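You operate a simulated robot arm through the tools that you are given. There is no shell and no other tool.

You run a simulated two-armed robot. Do the job below in one go: nothing can be reset, and whatever is moved stays where it is left.

JOB
Take both orange cards off the gold frame into the tray beside it, then hang the frame on hook D.
Fine: green lever to FREE to turn the stem one side on, on HOLD while a card comes off and at the end; the other cards stay. Where these are worked on the way, their far stop is far enough and under half their travel is too little: green lever.
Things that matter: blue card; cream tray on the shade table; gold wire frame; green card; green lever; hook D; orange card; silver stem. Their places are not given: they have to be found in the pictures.

The check looks at the end state, three seconds after you hand in, the way a careful person would. Anything else that was tipped, shoved, dropped, spilled or broken makes it a failure.

ROBOT AND FRAMES
Two 7-joint arms with two-finger parallel grippers on one trunk that stands fixed in place. Base frame: the origin is at the foot of the trunk, x ahead of it, y to its left, z up; the work surface is at about z = 0.82. Readings come in m, degrees, newtons and seconds.
The left shoulder is at [0.07, 0.163, 1.37], the right one opposite. With the tool pointing down near the work surface each hand reaches from about 0.1 to 0.84 m from the base axis, measured 20 degrees to its own side. Payload 3.43 kg a hand.
The tool frame of a hand sits at the grasp point between the pads (the TCP): z along the fingers, y along the line on which they close. The tips reach 0.034 m beyond it. Largest opening 0.128 m; finger width 0.024, thickness 0.012; the body of the gripper, 0.048 by 0.13 m, starts 0.096 m behind the TCP.
Orientation is told as [roll, pitch, yaw] about the base's x, y, z axes, in that order, counted from this pose: with the fingers straight down and closing along the base's y, the tool's x points along the base's -x, its y along +y and its z along -z.

CONTROLS
- The arms move only by the tool play_rows. It takes "left_rows", "right_rows" or both (then of equal length, played together; a hand with none holds still); each is a list of rows, each an object of numbers (a shift or turn left out is 0, a gripper value left out holds the last): "rx", "ry", "rz": the turn, a rotation vector about the tool's x, y, z in units of 5 degrees (1.0 is 5 degrees); "tx", "ty", "tz": the shift along the tool's x, y, z in units of 30 mm (1.0 is 30 mm); "hand": the closure, from 0 (fully open) to 1 (shut). In form: [{"rx": .., "ry": .., "rz": .., "tx": .., "ty": .., "tz": .., "hand": ..}, ...]. A call has 1 to 20 rows; each row shifts and turns the commanded pose from where the row before left it, along the tool's axes as they then stand. A call with a number of a shift or a turn outside -1 to 1 is refused whole. Rows are played at 5 a second. More than 0.05 m and 8.6 degrees between two rows, or a gripper value outside its range, and nothing of the call is played. A pose out of reach is approached as far as the arm can. The call stops where the force on the tool passes 40 N (or 10 N more than at its start, if that is more) or the arm is blocked; 0.2 s more then pass. Each finger travels about 0.153 m/s and halts on what it meets, pressing with about 33 N; the grip force reading is that of the motor and also rises with nothing between the fingers. The clock runs only during rows and for 0.2 s after the last one: add rows that do not move to give the fingers time. The reply holds the time, the measured pose of the TCP, the force on the tool along the base axes, the opening and the grip force, in the units named above and with some noise, with the torque about the TCP (base axes, N m) and any sound that the robot's microphone picked up, and new pictures: "pictures" is both (left out), scene, wrist or none (wrist: the cameras of the hands that moved).
- Cameras (640 x 400 px; columns grow to the right, rows downward): "scene" is now at [0.1304, -0.0428, 1.6347]; the picture's right is [-0.45, -0.89, 0.00], its down [-0.30, 0.15, -0.94] and it looks along [0.84, -0.42, -0.34] (base axes); focal length 214 px, centre (320, 200). "left" rides on the left gripper at [0.076, 0.011, -0.16] in its tool frame; the picture's right is [-0.15, 0.99, 0.00], its down [-0.88, -0.13, -0.46] and it looks along [-0.45, -0.07, 0.89] (tool axes); focal length 234 px, centre (320, 200). "right" rides on the right gripper at [0.076, -0.011, -0.16] in its tool frame; the picture's right is [0.15, 0.99, 0.00], its down [-0.88, 0.13, -0.46] and it looks along [-0.45, 0.07, 0.89] (tool axes); focal length 234 px, centre (320, 200).
- slide_trunk(by): slides the trunk up (or, below 0, down) by that many m; the arms and the scene camera ride with it, the base frame stays. It gives what a move gives, with no picture.
- aim_head(pan, tilt): turns the head with the scene camera to pan (to the left, within 86 degrees either way) and tilt (down, from -29 to 69), counted from straight ahead of the robot. It gives what a move gives, and a new picture of the scene camera.
- pixel_to_xyz(camera, pixels): for up to 12 pixels [column, row] of the newest picture of that camera ("zoom" is the newest enlarged one), the place [x, y, z] in the base frame of the surface seen there, good to about 0.002 m, but the place of the scene camera against the robot may be out by one fixed shift of up to 0.012 m in any direction. The clock stands still meanwhile.
- close_up(camera, box): a new picture of the part [left, top, right, bottom] of that camera's present view, enlarged. The clock stands still meanwhile.
- close_job(): hands the job in; it is judged then, once.

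Open the grippers and draw the arms clear of the work before you hand the job in, unless the task says otherwise.

The tools are called as a command line: name --argument value ..., lists and objects as JSON in quotes. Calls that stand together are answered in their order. play_rows: Moves the arms, as the interface text tells. Its arguments: {"type":"object","properties":{"left_rows":{"type":"array"},"right_rows":{"type":"array"},"pictures":{"type":"string","enum":["both","scene","wrist","none"]}},"required":[]} The other tools are called the same way: slide_trunk (by) slides the trunk up or down; aim_head (pan, tilt) turns the head that bears the scene camera; pixel_to_xyz (camera, pixels) gives the place of the surface under pixels of a picture; close_up (camera, box) takes an enlarged picture of a part of a camera's view; close_job () hands the job in.

At the start:

```text
time_s: 0.0
left_position: [0.3556, -0.0678, 1.6584]
left_tool_rot: [0.0, 0.0, 0.1]
left_ft_force: [-0.8, -0.1, -0.2]
left_ft_torque: [0.02, 0.04, -0.01]
left_grip_width: 0.1278
left_grip_force: 0.1
right_position: [0.4561, -0.5534, 1.5829]
right_tool_rot: [-0.1, 0.0, 0.0]
right_ft_force: [0.0, -0.4, 0.1]
right_ft_torque: [-0.02, -0.03, 0.0]
right_grip_width: 0.1278
right_grip_force: 0.1
trunk travel left (down, up): [-0.85, 0.09]
head pan, tilt: [-26.6, 19.8]
```

scene: 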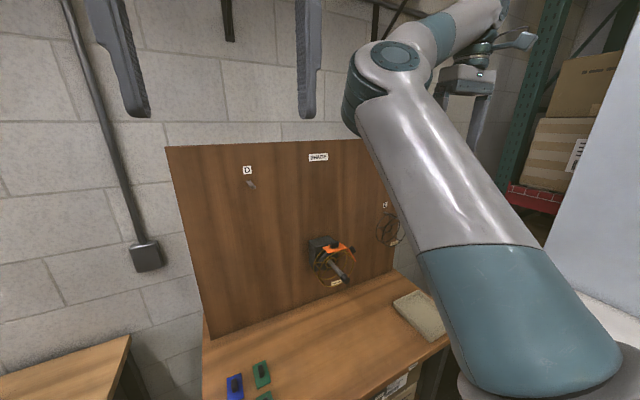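
right: 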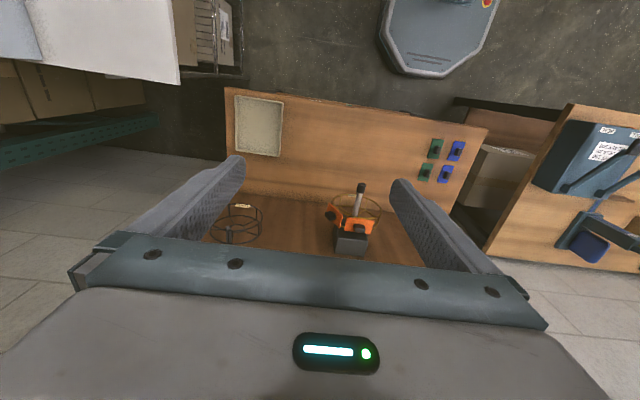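
left: 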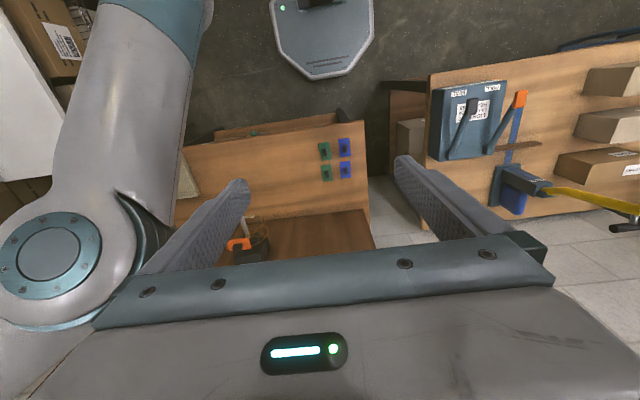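

The scene picture shows a board with hook D near (250,183), a stem with orange cards near (333,262), and a tray near (418,315). I take enlarged views before moving anything.

close_up --camera "scene" --box '[280, 210, 380, 300]'

close_up --camera "right" --box '[200, 80, 500, 270]'

close_up --camera "left" --box '[400, 70, 600, 220]'

close_up --camera "scene" --box '[160, 130, 400, 280]'

```text
4.44 times, centred on (330, 255) of scene
```

zoom: 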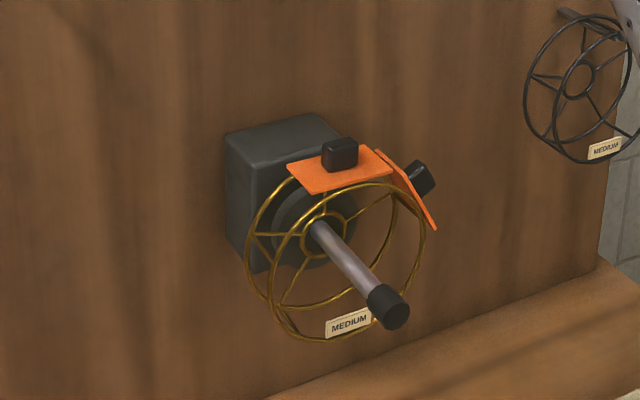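

```text
2.11 times, centred on (350, 175) of right
```

zoom: 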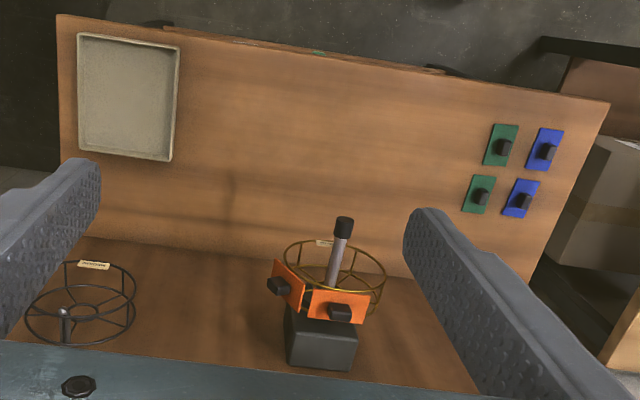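

```text
2.67 times, centred on (500, 145) of left
```

zoom: 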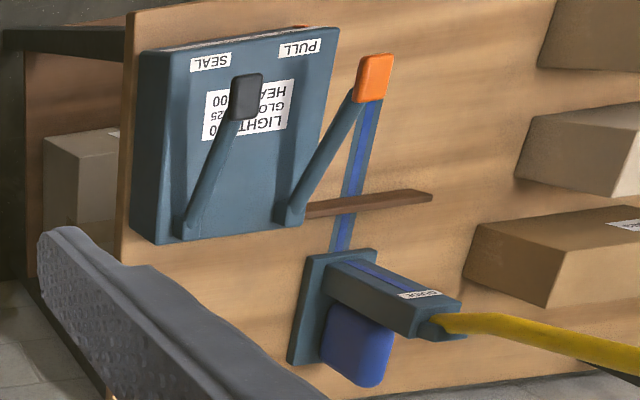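

```text
2.67 times, centred on (280, 205) of scene
```

zoom: 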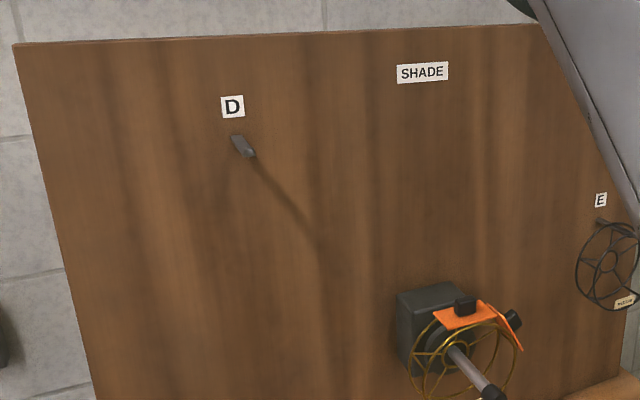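

I need places and sizes, so I query the newest zoom (board with D and stem) and the scene.

pixel_to_xyz --camera "scene" --pixels '[[248, 170], [249, 183], [255, 187], [170, 150], [385, 145], [212, 335], [395, 290], [418, 315], [235, 385], [262, 374], [330, 240], [343, 281]]'

aim_head --pan -45 --tilt 35

```text
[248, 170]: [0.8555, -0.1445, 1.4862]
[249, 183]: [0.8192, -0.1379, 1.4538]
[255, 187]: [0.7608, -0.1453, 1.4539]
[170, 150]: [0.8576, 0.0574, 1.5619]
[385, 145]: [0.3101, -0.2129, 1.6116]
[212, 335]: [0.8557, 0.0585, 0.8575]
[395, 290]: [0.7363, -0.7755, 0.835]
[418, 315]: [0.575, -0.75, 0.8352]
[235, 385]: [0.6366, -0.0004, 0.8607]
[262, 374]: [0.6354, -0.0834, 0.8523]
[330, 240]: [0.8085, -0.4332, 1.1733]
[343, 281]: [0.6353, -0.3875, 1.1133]
```

```text
time_s: 0.8
left_position: [0.354, -0.0684, 1.6591]
left_tool_rot: [0.0, 0.0, 0.0]
left_ft_force: [0.9, 0.2, 0.0]
left_ft_torque: [-0.03, 0.01, 0.0]
left_grip_width: 0.1277
left_grip_force: 0.0
right_position: [0.455, -0.5529, 1.5832]
right_tool_rot: [-0.1, 0.0, 0.0]
right_ft_force: [0.9, -1.3, -0.1]
right_ft_torque: [0.0, -0.01, 0.01]
right_grip_width: 0.1279
right_grip_force: 0.0
trunk travel left (down, up): [-0.85, 0.09]
head pan, tilt: [-45.0, 35.0]
```

scene: 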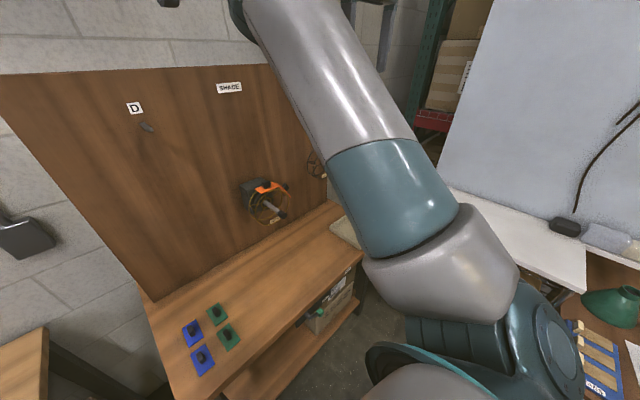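

A green item shows under the front edge of the table near (318,312); I enlarge it and the stem.

close_up --camera "scene" --box '[270, 260, 370, 340]'

pixel_to_xyz --camera "zoom" --pixels '[[290, 330], [320, 325], [270, 350], [220, 370], [200, 340], [330, 220]]'

close_up --camera "scene" --box '[225, 165, 305, 235]'

```text
5.00 times, centred on (320, 300) of scene
```

zoom: 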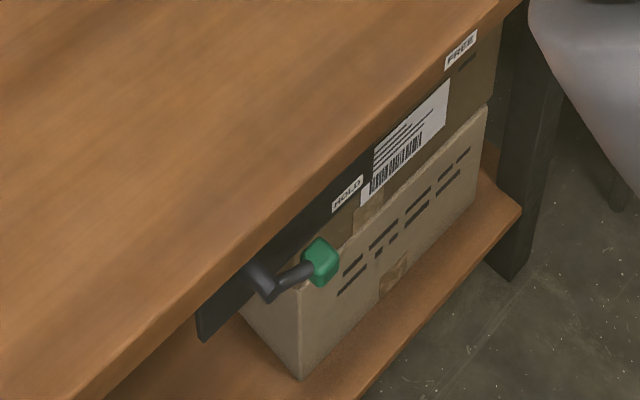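

```text
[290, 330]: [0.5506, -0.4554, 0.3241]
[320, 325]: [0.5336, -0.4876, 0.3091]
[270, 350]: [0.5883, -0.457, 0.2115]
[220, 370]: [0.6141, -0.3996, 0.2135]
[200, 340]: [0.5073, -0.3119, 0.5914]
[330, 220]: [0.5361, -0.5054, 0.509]
```

```text
5.71 times, centred on (265, 200) of scene
```

zoom: 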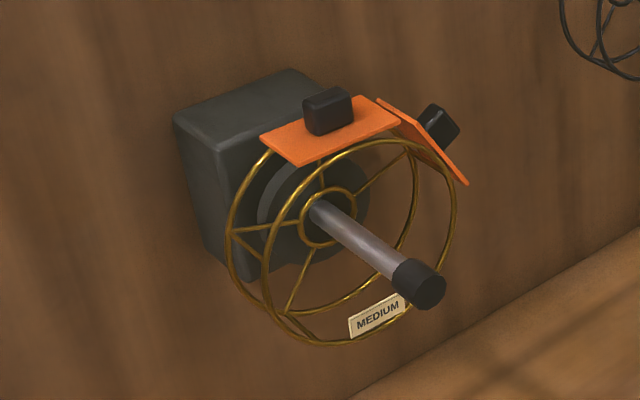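

The green knob hangs at about scene pixel (320,312), with HOLD near (325,299) and FREE near (348,270). I get their places and those of the stem parts in the newest zoom.

pixel_to_xyz --camera "scene" --pixels '[[320, 312], [308.4, 316.6], [315, 314], [325.4, 298.6], [348, 270], [297, 325], [340, 290], [300, 318], [310, 305]]'

pixel_to_xyz --camera "zoom" --pixels '[[420, 285], [320, 215], [330, 110], [270, 135], [300, 163], [395, 122], [440, 125], [465, 183], [380, 100], [285, 120], [180, 120], [380, 315]]'

```text
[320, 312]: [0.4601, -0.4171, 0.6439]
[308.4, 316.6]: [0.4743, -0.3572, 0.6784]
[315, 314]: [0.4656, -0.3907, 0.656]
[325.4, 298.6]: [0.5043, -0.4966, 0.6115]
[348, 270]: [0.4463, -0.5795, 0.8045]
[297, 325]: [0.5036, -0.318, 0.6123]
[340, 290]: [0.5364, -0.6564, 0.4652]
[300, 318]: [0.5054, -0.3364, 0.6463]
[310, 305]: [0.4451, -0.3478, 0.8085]
```

```text
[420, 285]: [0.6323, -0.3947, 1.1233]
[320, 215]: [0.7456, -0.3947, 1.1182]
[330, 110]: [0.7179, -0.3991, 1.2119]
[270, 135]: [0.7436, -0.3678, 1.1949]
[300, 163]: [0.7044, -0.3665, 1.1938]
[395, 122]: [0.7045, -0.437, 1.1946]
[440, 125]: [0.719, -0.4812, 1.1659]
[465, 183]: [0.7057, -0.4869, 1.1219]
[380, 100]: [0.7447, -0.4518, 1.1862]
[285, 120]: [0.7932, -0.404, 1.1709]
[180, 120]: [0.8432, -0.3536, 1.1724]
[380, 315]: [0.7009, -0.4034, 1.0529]
```

The cards sit 60° apart on the frame (card 1 flat on top at z≈1.194), stem axis near y=-0.395, z=1.12, and the lever is below the table front. Before sliding the trunk I check what stands to the right and below with a few places.

pixel_to_xyz --camera "scene" --pixels '[[500, 225], [565, 225], [610, 300], [580, 285], [500, 300], [400, 215], [440, 380], [290, 120], [550, 330], [630, 60], [345, 232], [20, 380]]'

aim_head --pan -80 --tilt 45

aim_head --pan 30 --tilt 40

```text
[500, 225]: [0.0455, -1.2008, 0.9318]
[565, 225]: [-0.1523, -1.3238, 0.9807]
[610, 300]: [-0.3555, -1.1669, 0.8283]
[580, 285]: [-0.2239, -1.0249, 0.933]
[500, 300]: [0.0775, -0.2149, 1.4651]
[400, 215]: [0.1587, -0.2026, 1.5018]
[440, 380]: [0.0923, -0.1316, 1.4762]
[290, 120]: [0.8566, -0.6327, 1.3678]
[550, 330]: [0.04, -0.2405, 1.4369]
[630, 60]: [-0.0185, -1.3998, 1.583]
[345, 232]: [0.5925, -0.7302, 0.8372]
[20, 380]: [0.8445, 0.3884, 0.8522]
```

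```text
time_s: 1.8
left_position: [0.3549, -0.0688, 1.66]
left_tool_rot: [0.0, 0.0, 0.0]
left_ft_force: [-0.1, -0.3, 0.2]
left_ft_torque: [0.0, 0.0, 0.0]
left_grip_width: 0.1281
left_grip_force: 0.1
right_position: [0.455, -0.5549, 1.5842]
right_tool_rot: [-0.1, 0.0, 0.0]
right_ft_force: [-0.4, 0.1, 0.7]
right_ft_torque: [-0.01, -0.01, -0.02]
right_grip_width: 0.1279
right_grip_force: 0.1
trunk travel left (down, up): [-0.85, 0.09]
head pan, tilt: [-80.0, 45.0]
```

scene: 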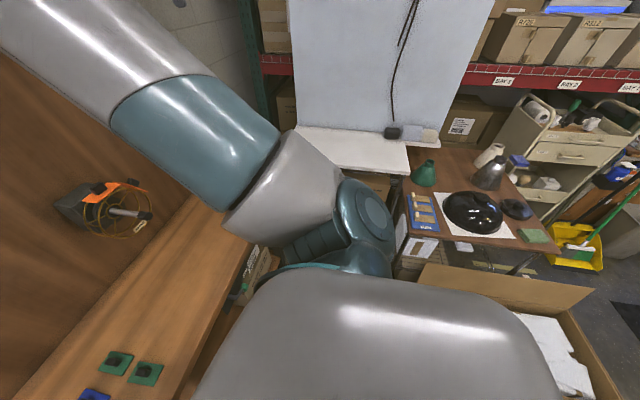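

```text
time_s: 3.7
left_position: [0.3543, -0.0681, 1.6596]
left_tool_rot: [0.0, 0.0, 0.0]
left_ft_force: [0.6, -0.4, 0.3]
left_ft_torque: [0.01, -0.01, -0.01]
left_grip_width: 0.1278
left_grip_force: 0.0
right_position: [0.456, -0.5528, 1.5833]
right_tool_rot: [-0.1, 0.0, -0.1]
right_ft_force: [-0.2, 0.2, 0.6]
right_ft_torque: [-0.02, -0.02, 0.01]
right_grip_width: 0.1279
right_grip_force: 0.1
trunk travel left (down, up): [-0.85, 0.09]
head pan, tilt: [30.0, 40.0]
```

scene: 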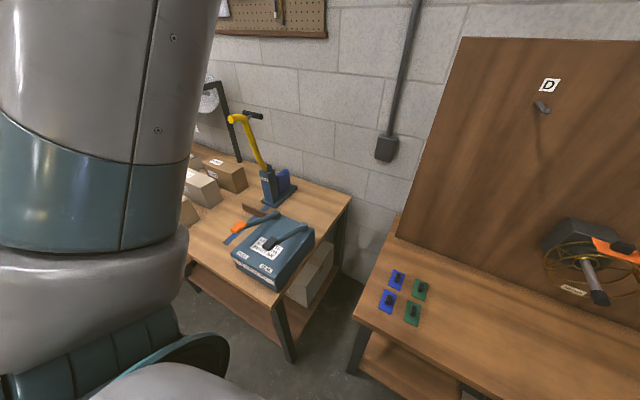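

The surroundings near the arms look free, so I slide the trunk down 0.3 m and look at the lever and the board from a lower viewpoint.

slide_trunk --by -0.3

aim_head --pan -50 --tilt 40

```text
time_s: 6.7
left_position: [0.3547, -0.0686, 1.3592]
left_tool_rot: [0.0, 0.0, 0.0]
left_ft_force: [-1.1, -0.5, 0.0]
left_ft_torque: [0.0, -0.03, 0.03]
left_grip_width: 0.1282
left_grip_force: 0.0
right_position: [0.4547, -0.5531, 1.2838]
right_tool_rot: [-0.1, -0.1, 0.0]
right_ft_force: [-0.6, 0.2, 0.5]
right_ft_torque: [0.0, 0.02, 0.0]
right_grip_width: 0.1282
right_grip_force: 0.0
trunk travel left (down, up): [-0.55, 0.39]
head pan, tilt: [30.0, 40.0]
```

```text
time_s: 8.2
left_position: [0.3539, -0.0673, 1.3592]
left_tool_rot: [0.0, 0.0, 0.1]
left_ft_force: [-0.1, 0.3, 0.2]
left_ft_torque: [0.0, 0.0, -0.02]
left_grip_width: 0.1279
left_grip_force: 0.1
right_position: [0.455, -0.5533, 1.2828]
right_tool_rot: [0.0, 0.1, 0.0]
right_ft_force: [0.3, 0.1, -0.4]
right_ft_torque: [0.0, -0.05, -0.01]
right_grip_width: 0.128
right_grip_force: 0.1
trunk travel left (down, up): [-0.55, 0.39]
head pan, tilt: [-50.0, 40.0]
```

scene: 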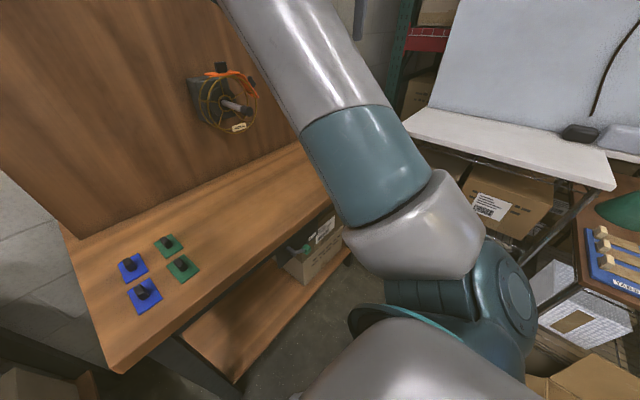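

The lever is now visible near (298,247); I enlarge that part and the stem.

close_up --camera "scene" --box '[185, 55, 270, 140]'

close_up --camera "scene" --box '[260, 200, 350, 270]'

```text
4.71 times, centred on (228, 98) of scene
```

zoom: 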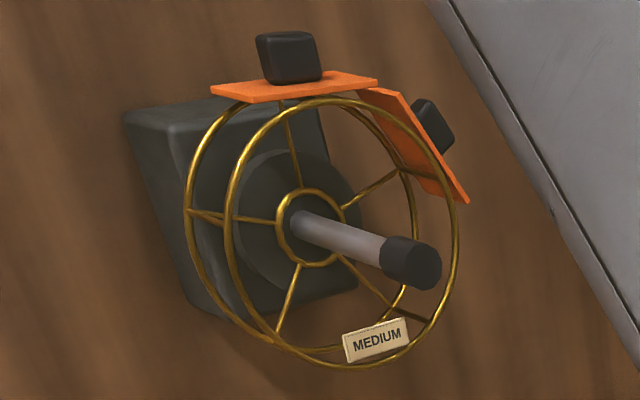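

```text
5.71 times, centred on (305, 235) of scene
```

zoom: 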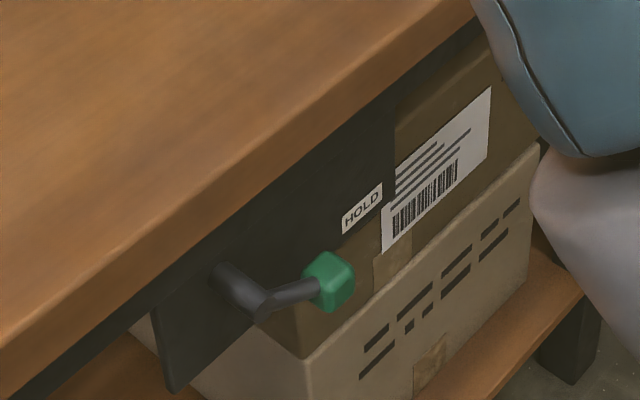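

The lever's shaft is at zoom (240,290) with the knob at (330,280), under the overhang; FREE is still hidden by the right arm. I move the left hand out to the left and down as a first step to bring its camera to the lever later.

play_rows --left_rows '[{"ty": 1, "tz": 0.7}, {"ty": 1, "tz": 0.7}, {"ty": 1, "tz": 0.7}, {"ty": 1, "tz": 0.7}, {"ty": 1, "tz": 0.7}, {"ty": 1, "tz": 0.7}, {"ty": 1, "tz": 0.7}, {"ty": 1, "tz": 0.7}, {"ty": 1, "tz": 0.7}, {"ty": 1, "tz": 0.7}]' --pictures "scene"

```text
time_s: 10.4
left_position: [0.3548, 0.2357, 1.1478]
left_tool_rot: [-0.2, 0.0, -0.1]
left_ft_force: [-0.4, 0.2, -0.3]
left_ft_torque: [-0.04, -0.02, -0.03]
left_grip_width: 0.128
left_grip_force: 0.0
right_position: [0.4542, -0.5523, 1.2857]
right_tool_rot: [-0.3, -0.1, 0.0]
right_ft_force: [-0.2, 0.5, -0.3]
right_ft_torque: [-0.05, 0.01, 0.0]
right_grip_width: 0.1278
right_grip_force: 0.0
trunk travel left (down, up): [-0.55, 0.39]
head pan, tilt: [-50.0, 40.0]
```

scene: 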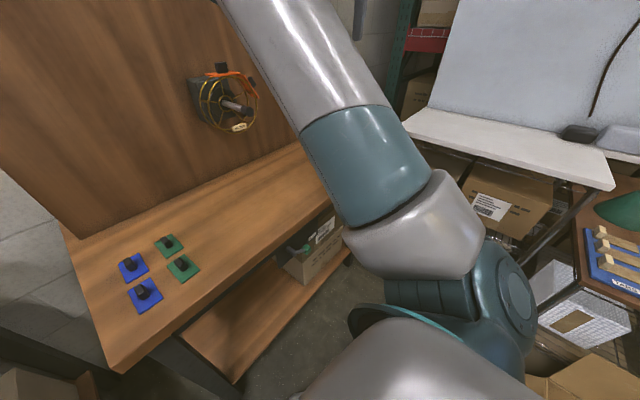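

The view is unchanged as expected. I lower the left hand and begin turning its fingers toward +x.

play_rows --left_rows '[{"tz": 1, "tx": -0.3}, {"tz": 1, "tx": -0.3}, {"tz": 1, "tx": -0.3}, {"tz": 1, "tx": -0.3}, {"tz": 1, "tx": -0.3}, {"tz": 1, "tx": -0.3}, {"ry": -1}, {"ry": -1}, {"ry": -1}, {"ry": -1}, {"ry": -1}, {"ry": -1}, {"ry": -1}, {"ry": -1}, {"ry": -1}]' --pictures "wrist"

```text
time_s: 13.6
left_position: [0.5252, 0.2279, 1.0238]
left_tool_rot: [0.0, -44.9, -0.2]
left_ft_force: [-0.8, 0.7, 0.7]
left_ft_torque: [0.01, 0.01, -0.01]
left_grip_width: 0.1281
left_grip_force: 0.1
left hand out of reach, approached as far as the arm can: row 9, 10, 11, 12, 13, 14, 15
right_position: [0.4552, -0.5534, 1.2851]
right_tool_rot: [-0.1, 0.0, 0.1]
right_ft_force: [0.1, 0.1, -0.4]
right_ft_torque: [-0.01, -0.02, -0.02]
right_grip_width: 0.1283
right_grip_force: 0.0
trunk travel left (down, up): [-0.55, 0.39]
head pan, tilt: [-50.0, 40.0]
```

left: 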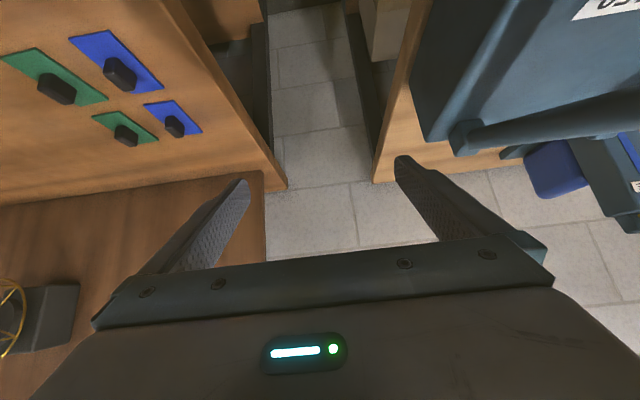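

The left hand was pushed forward because that pose was too close to the shoulder (now at [0.525,0.228,1.024], pitched 45°). I carry it to the right above the cards' free space toward y=-0.25 and slightly back, where the pose is reachable.

play_rows --left_rows '[{"ty": -1}, {"ty": -1}, {"ty": -1}, {"ty": -1}, {"ty": -1}, {"ty": -1}, {"ty": -1}, {"ty": -1}, {"ty": -1}, {"ty": -1}, {"ty": -1}, {"ty": -1}, {"ty": -1}, {"ty": -1}, {"ty": -1}, {"ty": -1}]' --pictures "both"

```text
time_s: 17.0
left_position: [0.5254, -0.2522, 1.0211]
left_tool_rot: [-0.1, -45.0, 0.0]
left_ft_force: [0.3, -0.7, -0.3]
left_ft_torque: [0.03, -0.01, 0.0]
left_grip_width: 0.1277
left_grip_force: 0.1
right_position: [0.455, -0.5545, 1.2834]
right_tool_rot: [0.0, 0.0, -0.1]
right_ft_force: [-0.5, 0.8, -1.1]
right_ft_torque: [0.01, -0.01, 0.01]
right_grip_width: 0.1281
right_grip_force: 0.1
trunk travel left (down, up): [-0.55, 0.39]
head pan, tilt: [-50.0, 40.0]
```

scene: 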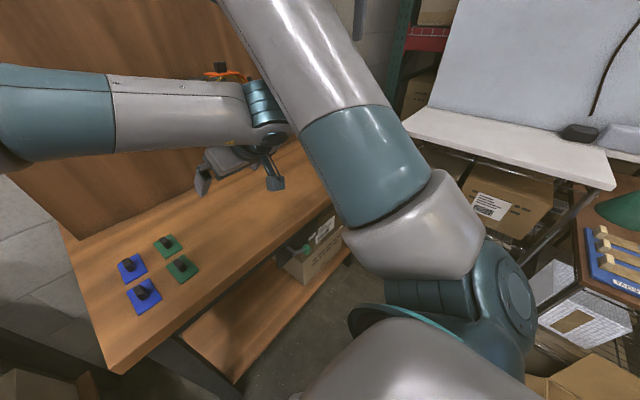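
left: 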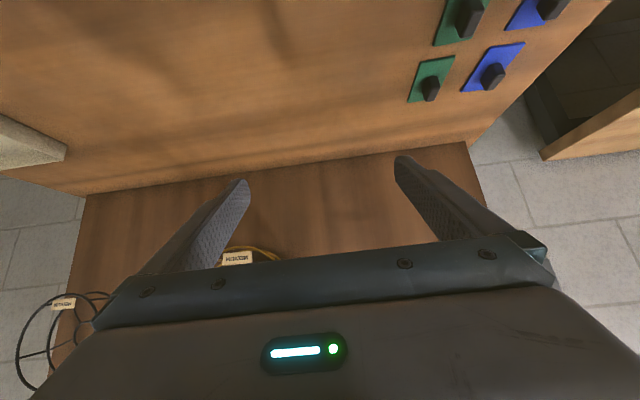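

Both hands are clear; to keep the left wrist from meeting the right forearm and to free the view, I move the right hand 0.2 m further right.

play_rows --right_rows '[{"ty": -1}, {"ty": -1}, {"ty": -1}, {"ty": -1}, {"ty": -1}, {"ty": -1}, {"ty": -1}]' --pictures "both"

```text
time_s: 18.6
left_position: [0.5232, -0.2545, 1.022]
left_tool_rot: [0.3, -45.3, -0.3]
left_ft_force: [-0.6, -1.3, -0.6]
left_ft_torque: [0.06, -0.07, 0.07]
left_grip_width: 0.1282
left_grip_force: 0.0
right_position: [0.4371, -0.7473, 1.2769]
right_tool_rot: [-1.0, 0.7, -1.6]
right_ft_force: [4.4, 3.1, -1.4]
right_ft_torque: [-0.26, 0.48, 0.07]
right_grip_width: 0.1282
right_grip_force: 0.1
right hand out of reach, approached as far as the arm can: row 6, 7
trunk travel left (down, up): [-0.55, 0.39]
head pan, tilt: [-50.0, 40.0]
```

scene: 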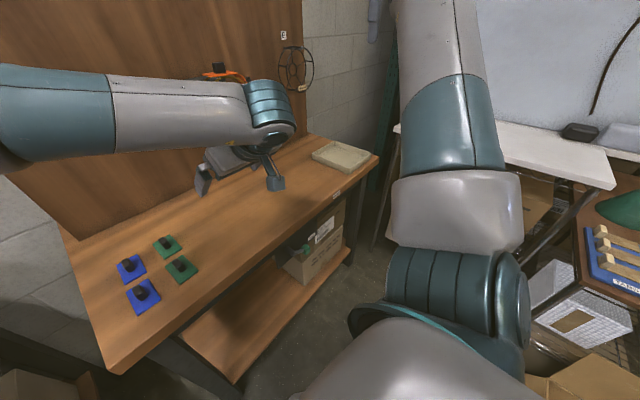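
right: 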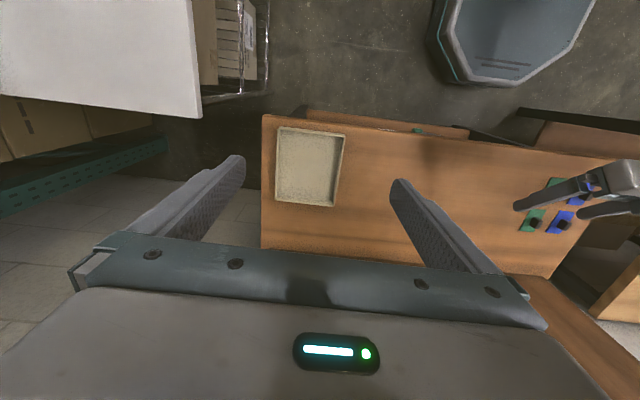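

Now the tray (345,157) and lever area near (310,240) are visible without the arm. I enlarge the lever panel and look up labels.

close_up --camera "scene" --box '[270, 180, 360, 270]'

pixel_to_xyz --camera "scene" --pixels '[[314, 155], [335, 140], [374, 152], [350, 172], [345, 157], [340, 163], [330, 166]]'

```text
4.44 times, centred on (315, 225) of scene
```

zoom: 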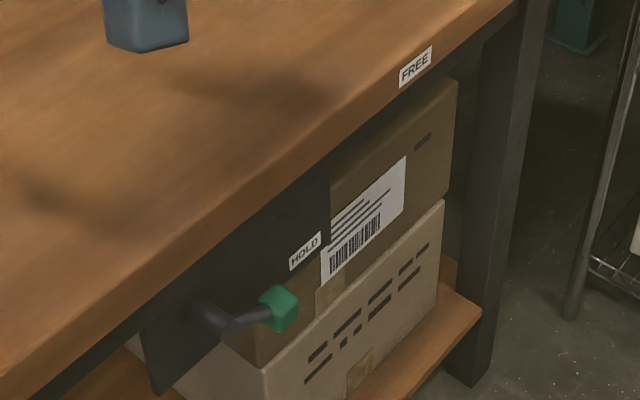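

```text
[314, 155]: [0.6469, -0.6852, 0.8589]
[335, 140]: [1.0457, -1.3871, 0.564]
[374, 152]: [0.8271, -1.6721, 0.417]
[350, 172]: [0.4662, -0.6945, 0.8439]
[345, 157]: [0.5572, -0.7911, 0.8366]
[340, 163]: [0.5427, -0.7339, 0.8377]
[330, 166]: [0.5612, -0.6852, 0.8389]
```

I query the lever details in this zoom: FREE (415,65), HOLD (305,250), knob (280,308), shaft end (225,330), shaft at the plate (200,305).

pixel_to_xyz --camera "zoom" --pixels '[[415, 65], [305, 250], [279, 290], [290, 315], [262, 305], [225, 330], [200, 312], [197, 325], [330, 160], [322, 270], [155, 385], [240, 318]]'

```text
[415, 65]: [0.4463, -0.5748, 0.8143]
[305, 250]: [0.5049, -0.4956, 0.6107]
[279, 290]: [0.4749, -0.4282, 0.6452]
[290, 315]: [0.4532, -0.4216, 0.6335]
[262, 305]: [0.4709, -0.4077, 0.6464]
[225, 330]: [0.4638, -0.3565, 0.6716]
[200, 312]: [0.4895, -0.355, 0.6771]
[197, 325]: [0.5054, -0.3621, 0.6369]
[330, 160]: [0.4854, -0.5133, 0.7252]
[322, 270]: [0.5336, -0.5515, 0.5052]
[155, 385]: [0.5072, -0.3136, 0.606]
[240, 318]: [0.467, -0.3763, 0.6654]
```

HOLD and FREE labels lie about 25° below and 33° above the horizontal from the lever's pivot (y≈-0.36, z≈0.675), so the knob swings up about 76 mm at y≈-0.42. I bring the left hand back and down in front of the table edge.

play_rows --left_rows '[{"tx": 0.92, "tz": -0.13, "ty": -0.2}, {"tx": 0.92, "tz": -0.13, "ty": -0.2}, {"tx": 0.92, "tz": -0.13, "ty": -0.2}, {"tx": 0.92, "tz": -0.13, "ty": -0.2}, {"tx": 0.92, "tz": -0.13, "ty": -0.2}, {"tx": 0.92, "tz": -0.13, "ty": -0.2}, {"tx": 0.92, "tz": -0.13, "ty": -0.2}, {"tx": 0.92, "tz": -0.13, "ty": -0.2}, {"tx": 0.92, "tz": -0.13, "ty": -0.2}]' --pictures "both"

```text
time_s: 20.6
left_position: [0.4, -0.2197, 0.8936]
left_tool_rot: [-0.1, -44.9, 0.1]
left_ft_force: [-0.2, -0.4, 0.3]
left_ft_torque: [0.02, -0.01, -0.03]
left_grip_width: 0.1279
left_grip_force: 0.1
left hand out of reach, approached as far as the arm can: row 3, 4, 5, 6, 7, 8, 9
right_position: [0.4489, -0.7374, 1.2797]
right_tool_rot: [-0.2, -0.1, 0.0]
right_ft_force: [-0.6, -1.0, -0.8]
right_ft_torque: [0.02, -0.01, -0.01]
right_grip_width: 0.1282
right_grip_force: 0.0
trunk travel left (down, up): [-0.55, 0.39]
head pan, tilt: [-50.0, 40.0]
```

scene: 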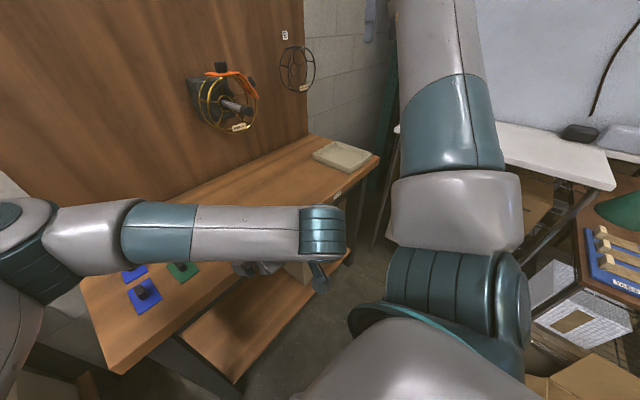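
left: 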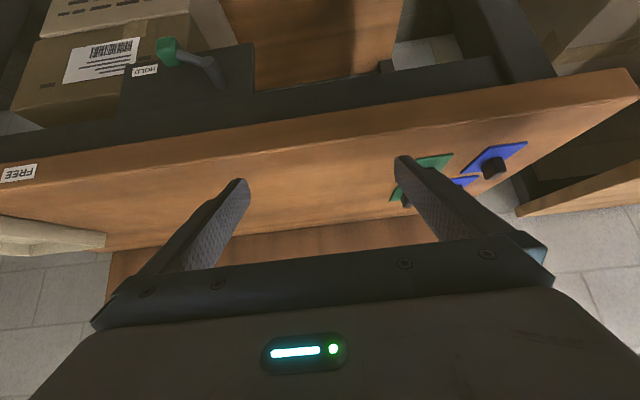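

The left hand stopped at [0.40,-0.22,0.894], a limit of folding. The left camera shows the lever knob at (170,50); I read it there, then go on downward and right.

pixel_to_xyz --camera "left" --pixels '[[168, 50], [162, 44], [178, 52], [205, 62], [222, 75], [145, 71], [18, 173], [300, 115], [300, 150], [250, 60]]'

play_rows --left_rows '[{"tx": 0.7, "tz": 0.7, "ty": -0.7}, {"tx": 0.7, "tz": 0.7, "ty": -0.7}, {"tx": 0.7, "tz": 0.7, "ty": -0.7}]' --pictures "wrist"

```text
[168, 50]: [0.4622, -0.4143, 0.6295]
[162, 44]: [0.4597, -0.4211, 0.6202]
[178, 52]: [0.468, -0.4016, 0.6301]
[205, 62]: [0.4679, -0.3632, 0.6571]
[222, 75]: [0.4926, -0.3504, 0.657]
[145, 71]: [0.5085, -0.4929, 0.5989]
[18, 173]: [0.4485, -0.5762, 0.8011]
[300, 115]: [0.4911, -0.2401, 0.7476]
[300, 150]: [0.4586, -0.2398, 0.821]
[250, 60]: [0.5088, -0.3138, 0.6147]
```

```text
time_s: 21.3
left_position: [0.4204, -0.2337, 0.8399]
left_tool_rot: [0.1, -45.3, 0.0]
left_ft_force: [-0.1, 0.4, 0.4]
left_ft_torque: [-0.03, -0.02, 0.01]
left_grip_width: 0.1282
left_grip_force: 0.1
left hand out of reach, approached as far as the arm can: row 1, 2, 3
right_position: [0.4474, -0.7372, 1.2776]
right_tool_rot: [-0.2, -0.1, 0.0]
right_ft_force: [1.1, 0.5, -0.1]
right_ft_torque: [0.02, -0.04, 0.01]
right_grip_width: 0.1281
right_grip_force: 0.1
trunk travel left (down, up): [-0.55, 0.39]
head pan, tilt: [-50.0, 40.0]
stopped in row 3 (left hand): the force on the tool passed its limit at 90 N (the readings are from after the stop); the commanded pose is now the measured one
```

left: 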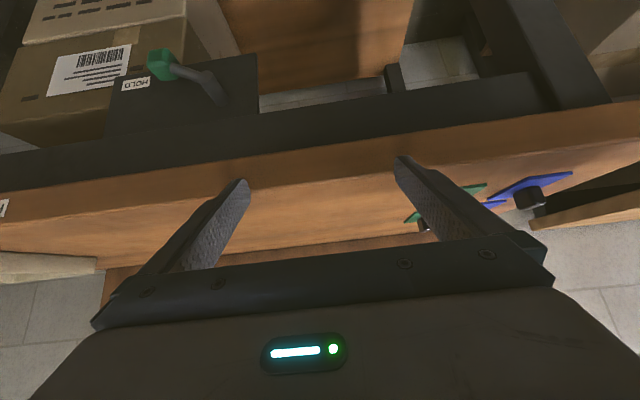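

The left fingertips touched the table edge while clamped, so I lift the left hand away and park it to the left; the lever is better suited to the right arm.

play_rows --left_rows '[{"tx": -0.7, "tz": -0.7}, {"tx": -0.7, "tz": -0.7}, {"tx": -0.7, "tz": -0.7}, {"tx": -0.7, "tz": -0.7}, {"tx": -0.7, "tz": -0.7}, {"tx": -0.7, "tz": -0.7}, {"tx": -0.7, "tz": -0.7}, {"tx": -0.7, "tz": -0.7}, {"ty": 1}, {"ty": 1}, {"ty": 1}, {"ty": 1}, {"ty": 1}, {"ty": 1}, {"ty": 1}, {"ty": 1}, {"ty": 1}]' --pictures "both"

```text
time_s: 24.9
left_position: [0.4199, 0.0382, 1.0766]
left_tool_rot: [-0.1, -45.3, 0.1]
left_ft_force: [-0.7, 1.0, -0.2]
left_ft_torque: [-0.04, 0.01, -0.01]
left_grip_width: 0.1281
left_grip_force: 0.0
right_position: [0.4484, -0.7358, 1.2781]
right_tool_rot: [-0.2, -0.1, 0.0]
right_ft_force: [0.5, 0.6, 0.9]
right_ft_torque: [-0.07, 0.01, 0.02]
right_grip_width: 0.1279
right_grip_force: 0.1
trunk travel left (down, up): [-0.55, 0.39]
head pan, tilt: [-50.0, 40.0]
```

scene: 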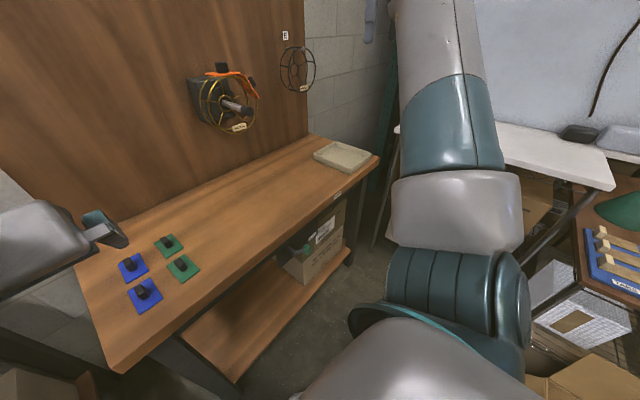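
left: 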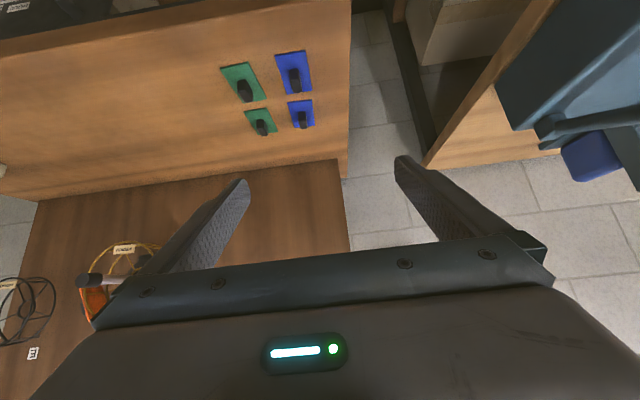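

Everything on the table is where it was. I raise the trunk by 0.08 m so the right hand reaches over the top card, and then bring the right hand toward it from above.

slide_trunk --by 0.08

play_rows --right_rows '[{"tx": -0.6, "ty": 0.93, "tz": 0.1}, {"tx": -0.6, "ty": 0.93, "tz": 0.1}, {"tx": -0.6, "ty": 0.93, "tz": 0.1}, {"tx": -0.6, "ty": 0.93, "tz": 0.1}, {"tx": -0.6, "ty": 0.93, "tz": 0.1}, {"tx": -0.6, "ty": 0.93, "tz": 0.1}, {"tx": -0.6, "ty": 0.93, "tz": 0.1}, {"tx": -0.6, "ty": 0.93, "tz": 0.1}, {"tx": -0.6, "ty": 0.93, "tz": 0.1}, {"tx": -0.6, "ty": 0.93, "tz": 0.1}, {"tx": -0.6, "ty": 0.93, "tz": 0.1}, {"tx": -0.6, "ty": 0.93, "tz": 0.1}]' --pictures "both"

```text
time_s: 26.1
left_position: [0.4224, 0.0354, 1.1563]
left_tool_rot: [0.1, -45.3, -0.1]
left_ft_force: [1.0, 0.9, 0.4]
left_ft_torque: [-0.02, 0.02, 0.01]
left_grip_width: 0.1283
left_grip_force: 0.0
right_position: [0.4495, -0.7383, 1.3566]
right_tool_rot: [-0.1, 0.0, 0.0]
right_ft_force: [-0.6, 0.1, 0.0]
right_ft_torque: [-0.01, 0.01, 0.02]
right_grip_width: 0.1281
right_grip_force: 0.0
trunk travel left (down, up): [-0.63, 0.31]
head pan, tilt: [-50.0, 40.0]
```

```text
time_s: 28.7
left_position: [0.4235, 0.0367, 1.1566]
left_tool_rot: [0.0, -45.1, 0.1]
left_ft_force: [-0.5, 0.0, 0.0]
left_ft_torque: [-0.01, 0.03, 0.0]
left_grip_width: 0.1279
left_grip_force: 0.1
right_position: [0.6646, -0.3995, 1.3183]
right_tool_rot: [-0.2, -0.1, -0.1]
right_ft_force: [-0.9, 0.0, 0.3]
right_ft_torque: [-0.02, 0.01, 0.01]
right_grip_width: 0.128
right_grip_force: 0.0
trunk travel left (down, up): [-0.63, 0.31]
head pan, tilt: [-50.0, 40.0]
```

scene: 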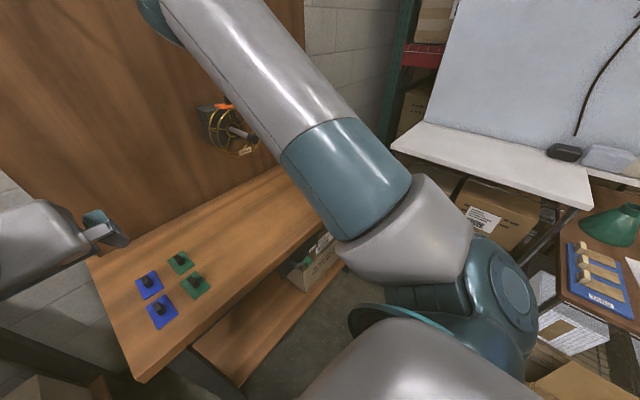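
right: 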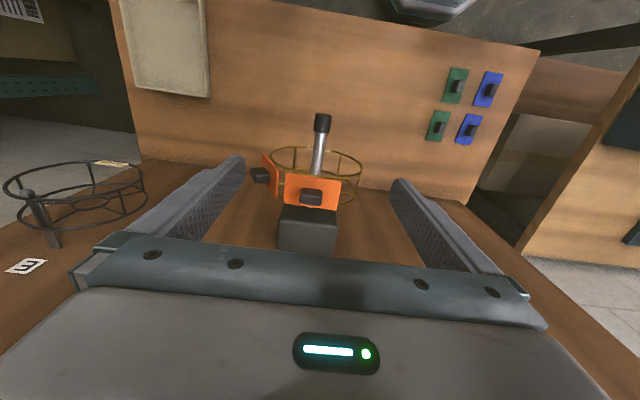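

The right camera shows the top card at (312,195) with its knob at (311,197), and the side card at (268,175). I enlarge and read their places.

close_up --camera "right" --box '[220, 100, 380, 250]'

pixel_to_xyz --camera "right" --pixels '[[311, 192], [301, 191], [321, 193], [311, 201], [287, 176], [339, 181], [283, 203], [335, 209], [326, 116], [322, 128], [316, 165], [311, 204]]'

```text
2.67 times, centred on (300, 175) of right
```

zoom: 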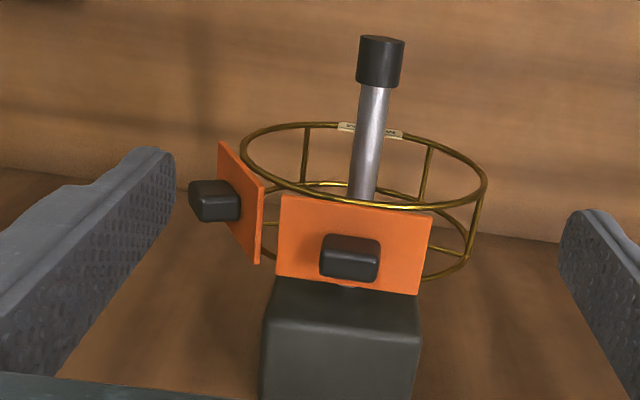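

```text
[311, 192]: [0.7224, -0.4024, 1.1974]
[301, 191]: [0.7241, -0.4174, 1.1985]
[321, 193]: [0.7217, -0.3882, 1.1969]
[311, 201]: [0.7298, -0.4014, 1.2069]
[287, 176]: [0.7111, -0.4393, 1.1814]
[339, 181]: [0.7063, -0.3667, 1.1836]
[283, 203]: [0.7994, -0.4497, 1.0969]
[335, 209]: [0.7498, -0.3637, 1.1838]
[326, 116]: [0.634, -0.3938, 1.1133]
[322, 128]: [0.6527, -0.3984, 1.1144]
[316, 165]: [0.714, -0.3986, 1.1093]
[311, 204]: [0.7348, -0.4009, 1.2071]
```

The top card's knob spans y -0.417 to -0.387, x about 0.72–0.74, top z 1.207; card face z 1.183. I half-close the right gripper, move above it and descend to about 2.5 cm short.

play_rows --right_rows '[{"tx": -0.727, "ty": -0.08, "hand": 0.5}, {"tx": -0.727}, {"tx": -0.727}, {"tz": 0.6}, {"tz": 0.6}, {"tz": 0.6}, {"tz": 0.6}]' --pictures "wrist"

```text
time_s: 30.3
left_position: [0.4214, 0.0356, 1.156]
left_tool_rot: [0.0, -45.2, 0.1]
left_ft_force: [0.0, 0.0, -0.1]
left_ft_torque: [-0.01, -0.02, 0.01]
left_grip_width: 0.1279
left_grip_force: 0.1
right_position: [0.7037, -0.4066, 1.2401]
right_tool_rot: [-0.1, 0.0, -0.1]
right_ft_force: [-0.2, -0.7, -0.6]
right_ft_torque: [-0.03, 0.0, -0.01]
right_grip_width: 0.064
right_grip_force: 0.1
right hand out of reach, approached as far as the arm can: row 2, 3
trunk travel left (down, up): [-0.63, 0.31]
head pan, tilt: [-50.0, 40.0]
```

right: 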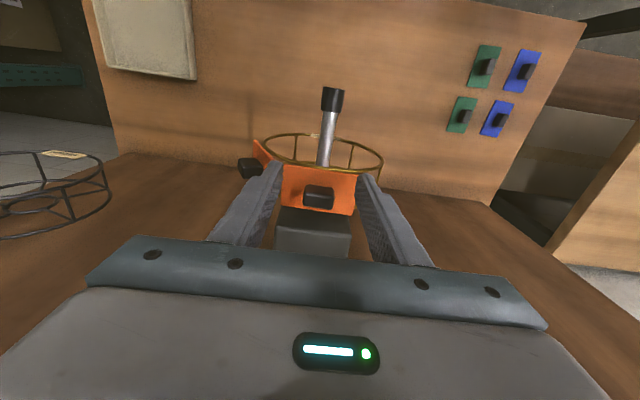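

The reach fell short at x=0.704, so I raise the trunk another 0.1 m for a more comfortable arm, and redo the approach.

slide_trunk --by 0.1

play_rows --right_rows '[{"tz": 0.8}, {"tz": 0.8}, {"tz": 0.8, "ty": 0.15}, {"tx": -0.45}, {"tx": -0.43}]' --pictures "wrist"

```text
time_s: 31.6
left_position: [0.4211, 0.0368, 1.2556]
left_tool_rot: [0.0, -45.2, 0.0]
left_ft_force: [0.8, 0.2, -0.4]
left_ft_torque: [-0.02, -0.02, 0.01]
left_grip_width: 0.128
left_grip_force: 0.1
right_position: [0.7048, -0.4062, 1.34]
right_tool_rot: [-0.1, 0.0, 0.0]
right_ft_force: [0.4, -0.3, -0.1]
right_ft_torque: [-0.02, -0.02, 0.03]
right_grip_width: 0.064
right_grip_force: 0.1
trunk travel left (down, up): [-0.73, 0.21]
head pan, tilt: [-50.0, 40.0]
```

```text
time_s: 32.8
left_position: [0.4208, 0.0349, 1.2565]
left_tool_rot: [0.1, -45.2, 0.0]
left_ft_force: [0.2, -0.4, 0.0]
left_ft_torque: [0.0, 0.01, 0.02]
left_grip_width: 0.1281
left_grip_force: 0.0
right_position: [0.7309, -0.4021, 1.2678]
right_tool_rot: [-0.1, 0.0, 0.0]
right_ft_force: [-0.4, 0.9, 0.0]
right_ft_torque: [-0.01, 0.04, 0.02]
right_grip_width: 0.064
right_grip_force: 0.1
trunk travel left (down, up): [-0.73, 0.21]
head pan, tilt: [-50.0, 40.0]
```

right: 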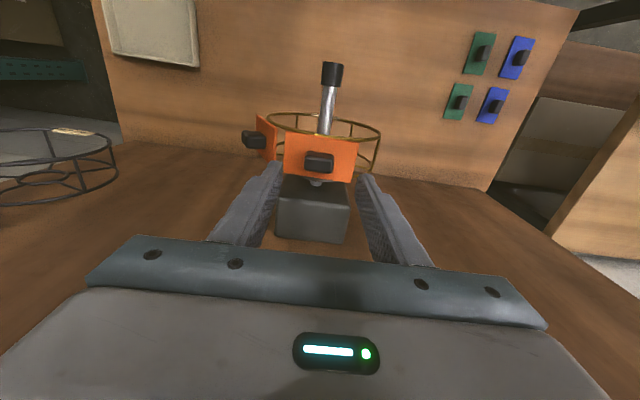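

The hand is centred above the knob (319,162); I check the knob's and card's edges once more from here.

close_up --camera "right" --box '[230, 100, 390, 250]'

pixel_to_xyz --camera "zoom" --pixels '[[355, 160], [315, 165], [360, 180], [355, 175], [400, 165], [356, 215], [325, 220], [280, 180], [480, 190], [355, 222]]'

```text
2.67 times, centred on (310, 175) of right
```

zoom: 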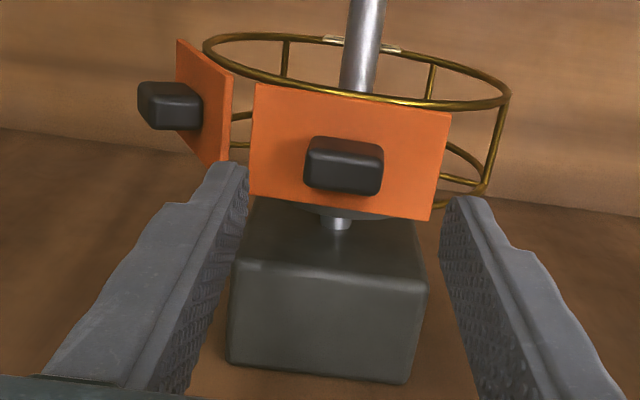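

```text
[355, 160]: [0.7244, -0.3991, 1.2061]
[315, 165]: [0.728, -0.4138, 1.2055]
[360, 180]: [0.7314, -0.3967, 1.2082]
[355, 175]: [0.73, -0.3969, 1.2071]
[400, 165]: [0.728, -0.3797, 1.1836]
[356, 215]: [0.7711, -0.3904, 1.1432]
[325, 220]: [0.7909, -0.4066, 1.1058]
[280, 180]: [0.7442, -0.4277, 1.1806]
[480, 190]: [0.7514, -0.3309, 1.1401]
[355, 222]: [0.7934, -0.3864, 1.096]
```

Knob centre is about (0.730,-0.402); I descend to TCP z≈1.221 (tips just above the card) and close.

play_rows --right_rows '[{"tz": 0.5}, {"tz": 0.5}, {"tz": 0.55}, {}, {"hand": 0.8}, {"hand": 1}, {"hand": 1}, {}, {}]' --pictures "wrist"

```text
time_s: 34.8
left_position: [0.4203, 0.0349, 1.256]
left_tool_rot: [0.0, -45.3, 0.0]
left_ft_force: [-0.3, -0.8, -0.1]
left_ft_torque: [0.0, 0.02, -0.01]
left_grip_width: 0.1278
left_grip_force: 0.0
right_position: [0.7306, -0.4009, 1.2234]
right_tool_rot: [-0.1, -0.1, 0.0]
right_ft_force: [1.1, -2.1, 2.9]
right_ft_torque: [0.03, -0.1, -0.01]
right_grip_width: 0.0287
right_grip_force: 33.6
trunk travel left (down, up): [-0.73, 0.21]
head pan, tilt: [-50.0, 40.0]
```

right: 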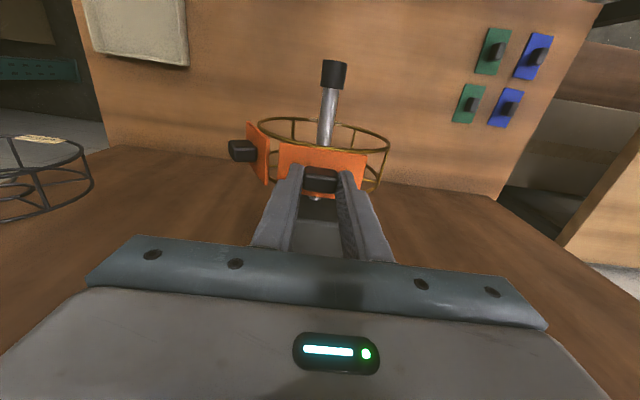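

Gripped at 0.0287 m width. I pull the card straight up slowly.

play_rows --right_rows '[{"tz": -0.2}, {"tz": -0.2}, {"tz": -0.2}, {"tz": -0.3}, {"tz": -0.3}, {"tz": -0.3}]' --pictures "wrist"

```text
time_s: 36.2
left_position: [0.4206, 0.0355, 1.2571]
left_tool_rot: [0.0, -45.3, 0.0]
left_ft_force: [0.3, 0.5, 0.9]
left_ft_torque: [0.02, -0.02, -0.01]
left_grip_width: 0.1277
left_grip_force: 0.0
right_position: [0.7304, -0.4021, 1.2685]
right_tool_rot: [-0.2, 0.0, 0.0]
right_ft_force: [-0.9, 0.4, 0.2]
right_ft_torque: [0.03, -0.02, -0.02]
right_grip_width: 0.0285
right_grip_force: 33.4
trunk travel left (down, up): [-0.73, 0.21]
head pan, tilt: [-50.0, 40.0]
```

right: 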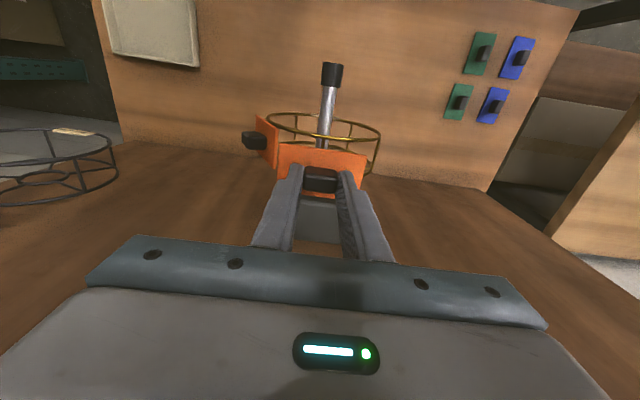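

The card is off and held. I raise it a little, draw back from the board, and carry it right above the tray.

play_rows --right_rows '[{"tz": -0.5, "tx": 0.5}, {"tz": -0.5, "tx": 1}, {"tx": 1}, {"tx": 1}, {"tx": 1}, {"tx": 1, "ty": -0.5}, {"ty": -1, "tx": 0.5}, {"ty": -1}, {"ty": -1}, {"ty": -1}, {"ty": -1}, {"ty": -1}, {"ty": -1}, {"ty": -1}, {"ty": -1}]' --pictures "both"

```text
time_s: 39.4
left_position: [0.4202, 0.0337, 1.2564]
left_tool_rot: [0.2, -45.3, -0.1]
left_ft_force: [1.1, -0.6, 0.0]
left_ft_torque: [0.03, -0.02, 0.01]
left_grip_width: 0.1281
left_grip_force: 0.0
right_position: [0.5502, -0.6897, 1.2963]
right_tool_rot: [0.0, -0.1, 0.0]
right_ft_force: [-0.5, 0.2, -0.7]
right_ft_torque: [0.03, -0.02, -0.02]
right_grip_width: 0.0288
right_grip_force: 33.5
trunk travel left (down, up): [-0.73, 0.21]
head pan, tilt: [-50.0, 40.0]
```

scene: 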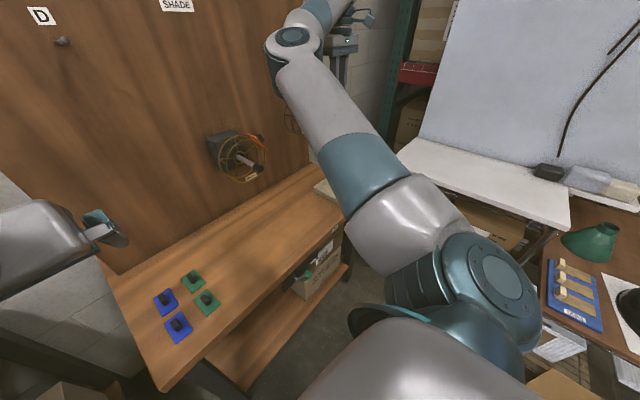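
right: 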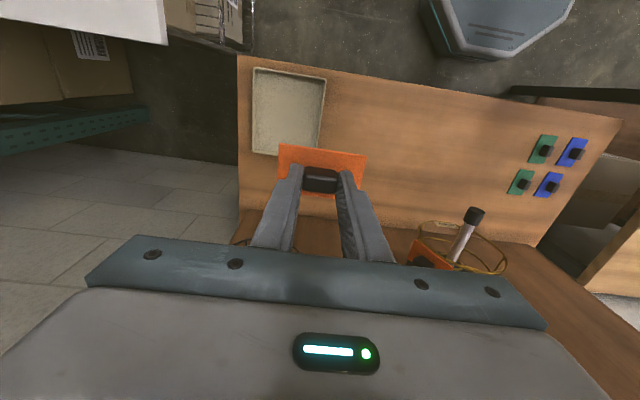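

The right camera shows the tray with corners near (255,70), (325,80), (318,145), (252,152). I read tray points.

pixel_to_xyz --camera "right" --pixels '[[256, 68], [325, 80], [252, 152], [262, 78], [318, 86], [262, 144], [310, 135], [288, 110], [323, 112], [253, 110], [345, 110], [280, 71]]'

```text
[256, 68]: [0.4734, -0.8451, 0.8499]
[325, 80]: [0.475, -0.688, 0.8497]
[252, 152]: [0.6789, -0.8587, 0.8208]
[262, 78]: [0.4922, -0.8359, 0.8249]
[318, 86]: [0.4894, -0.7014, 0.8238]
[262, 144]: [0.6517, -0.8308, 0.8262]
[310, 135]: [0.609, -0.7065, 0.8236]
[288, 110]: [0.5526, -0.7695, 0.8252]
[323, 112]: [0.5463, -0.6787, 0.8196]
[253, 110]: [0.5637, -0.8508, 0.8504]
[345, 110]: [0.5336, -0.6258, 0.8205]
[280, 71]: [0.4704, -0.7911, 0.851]
```

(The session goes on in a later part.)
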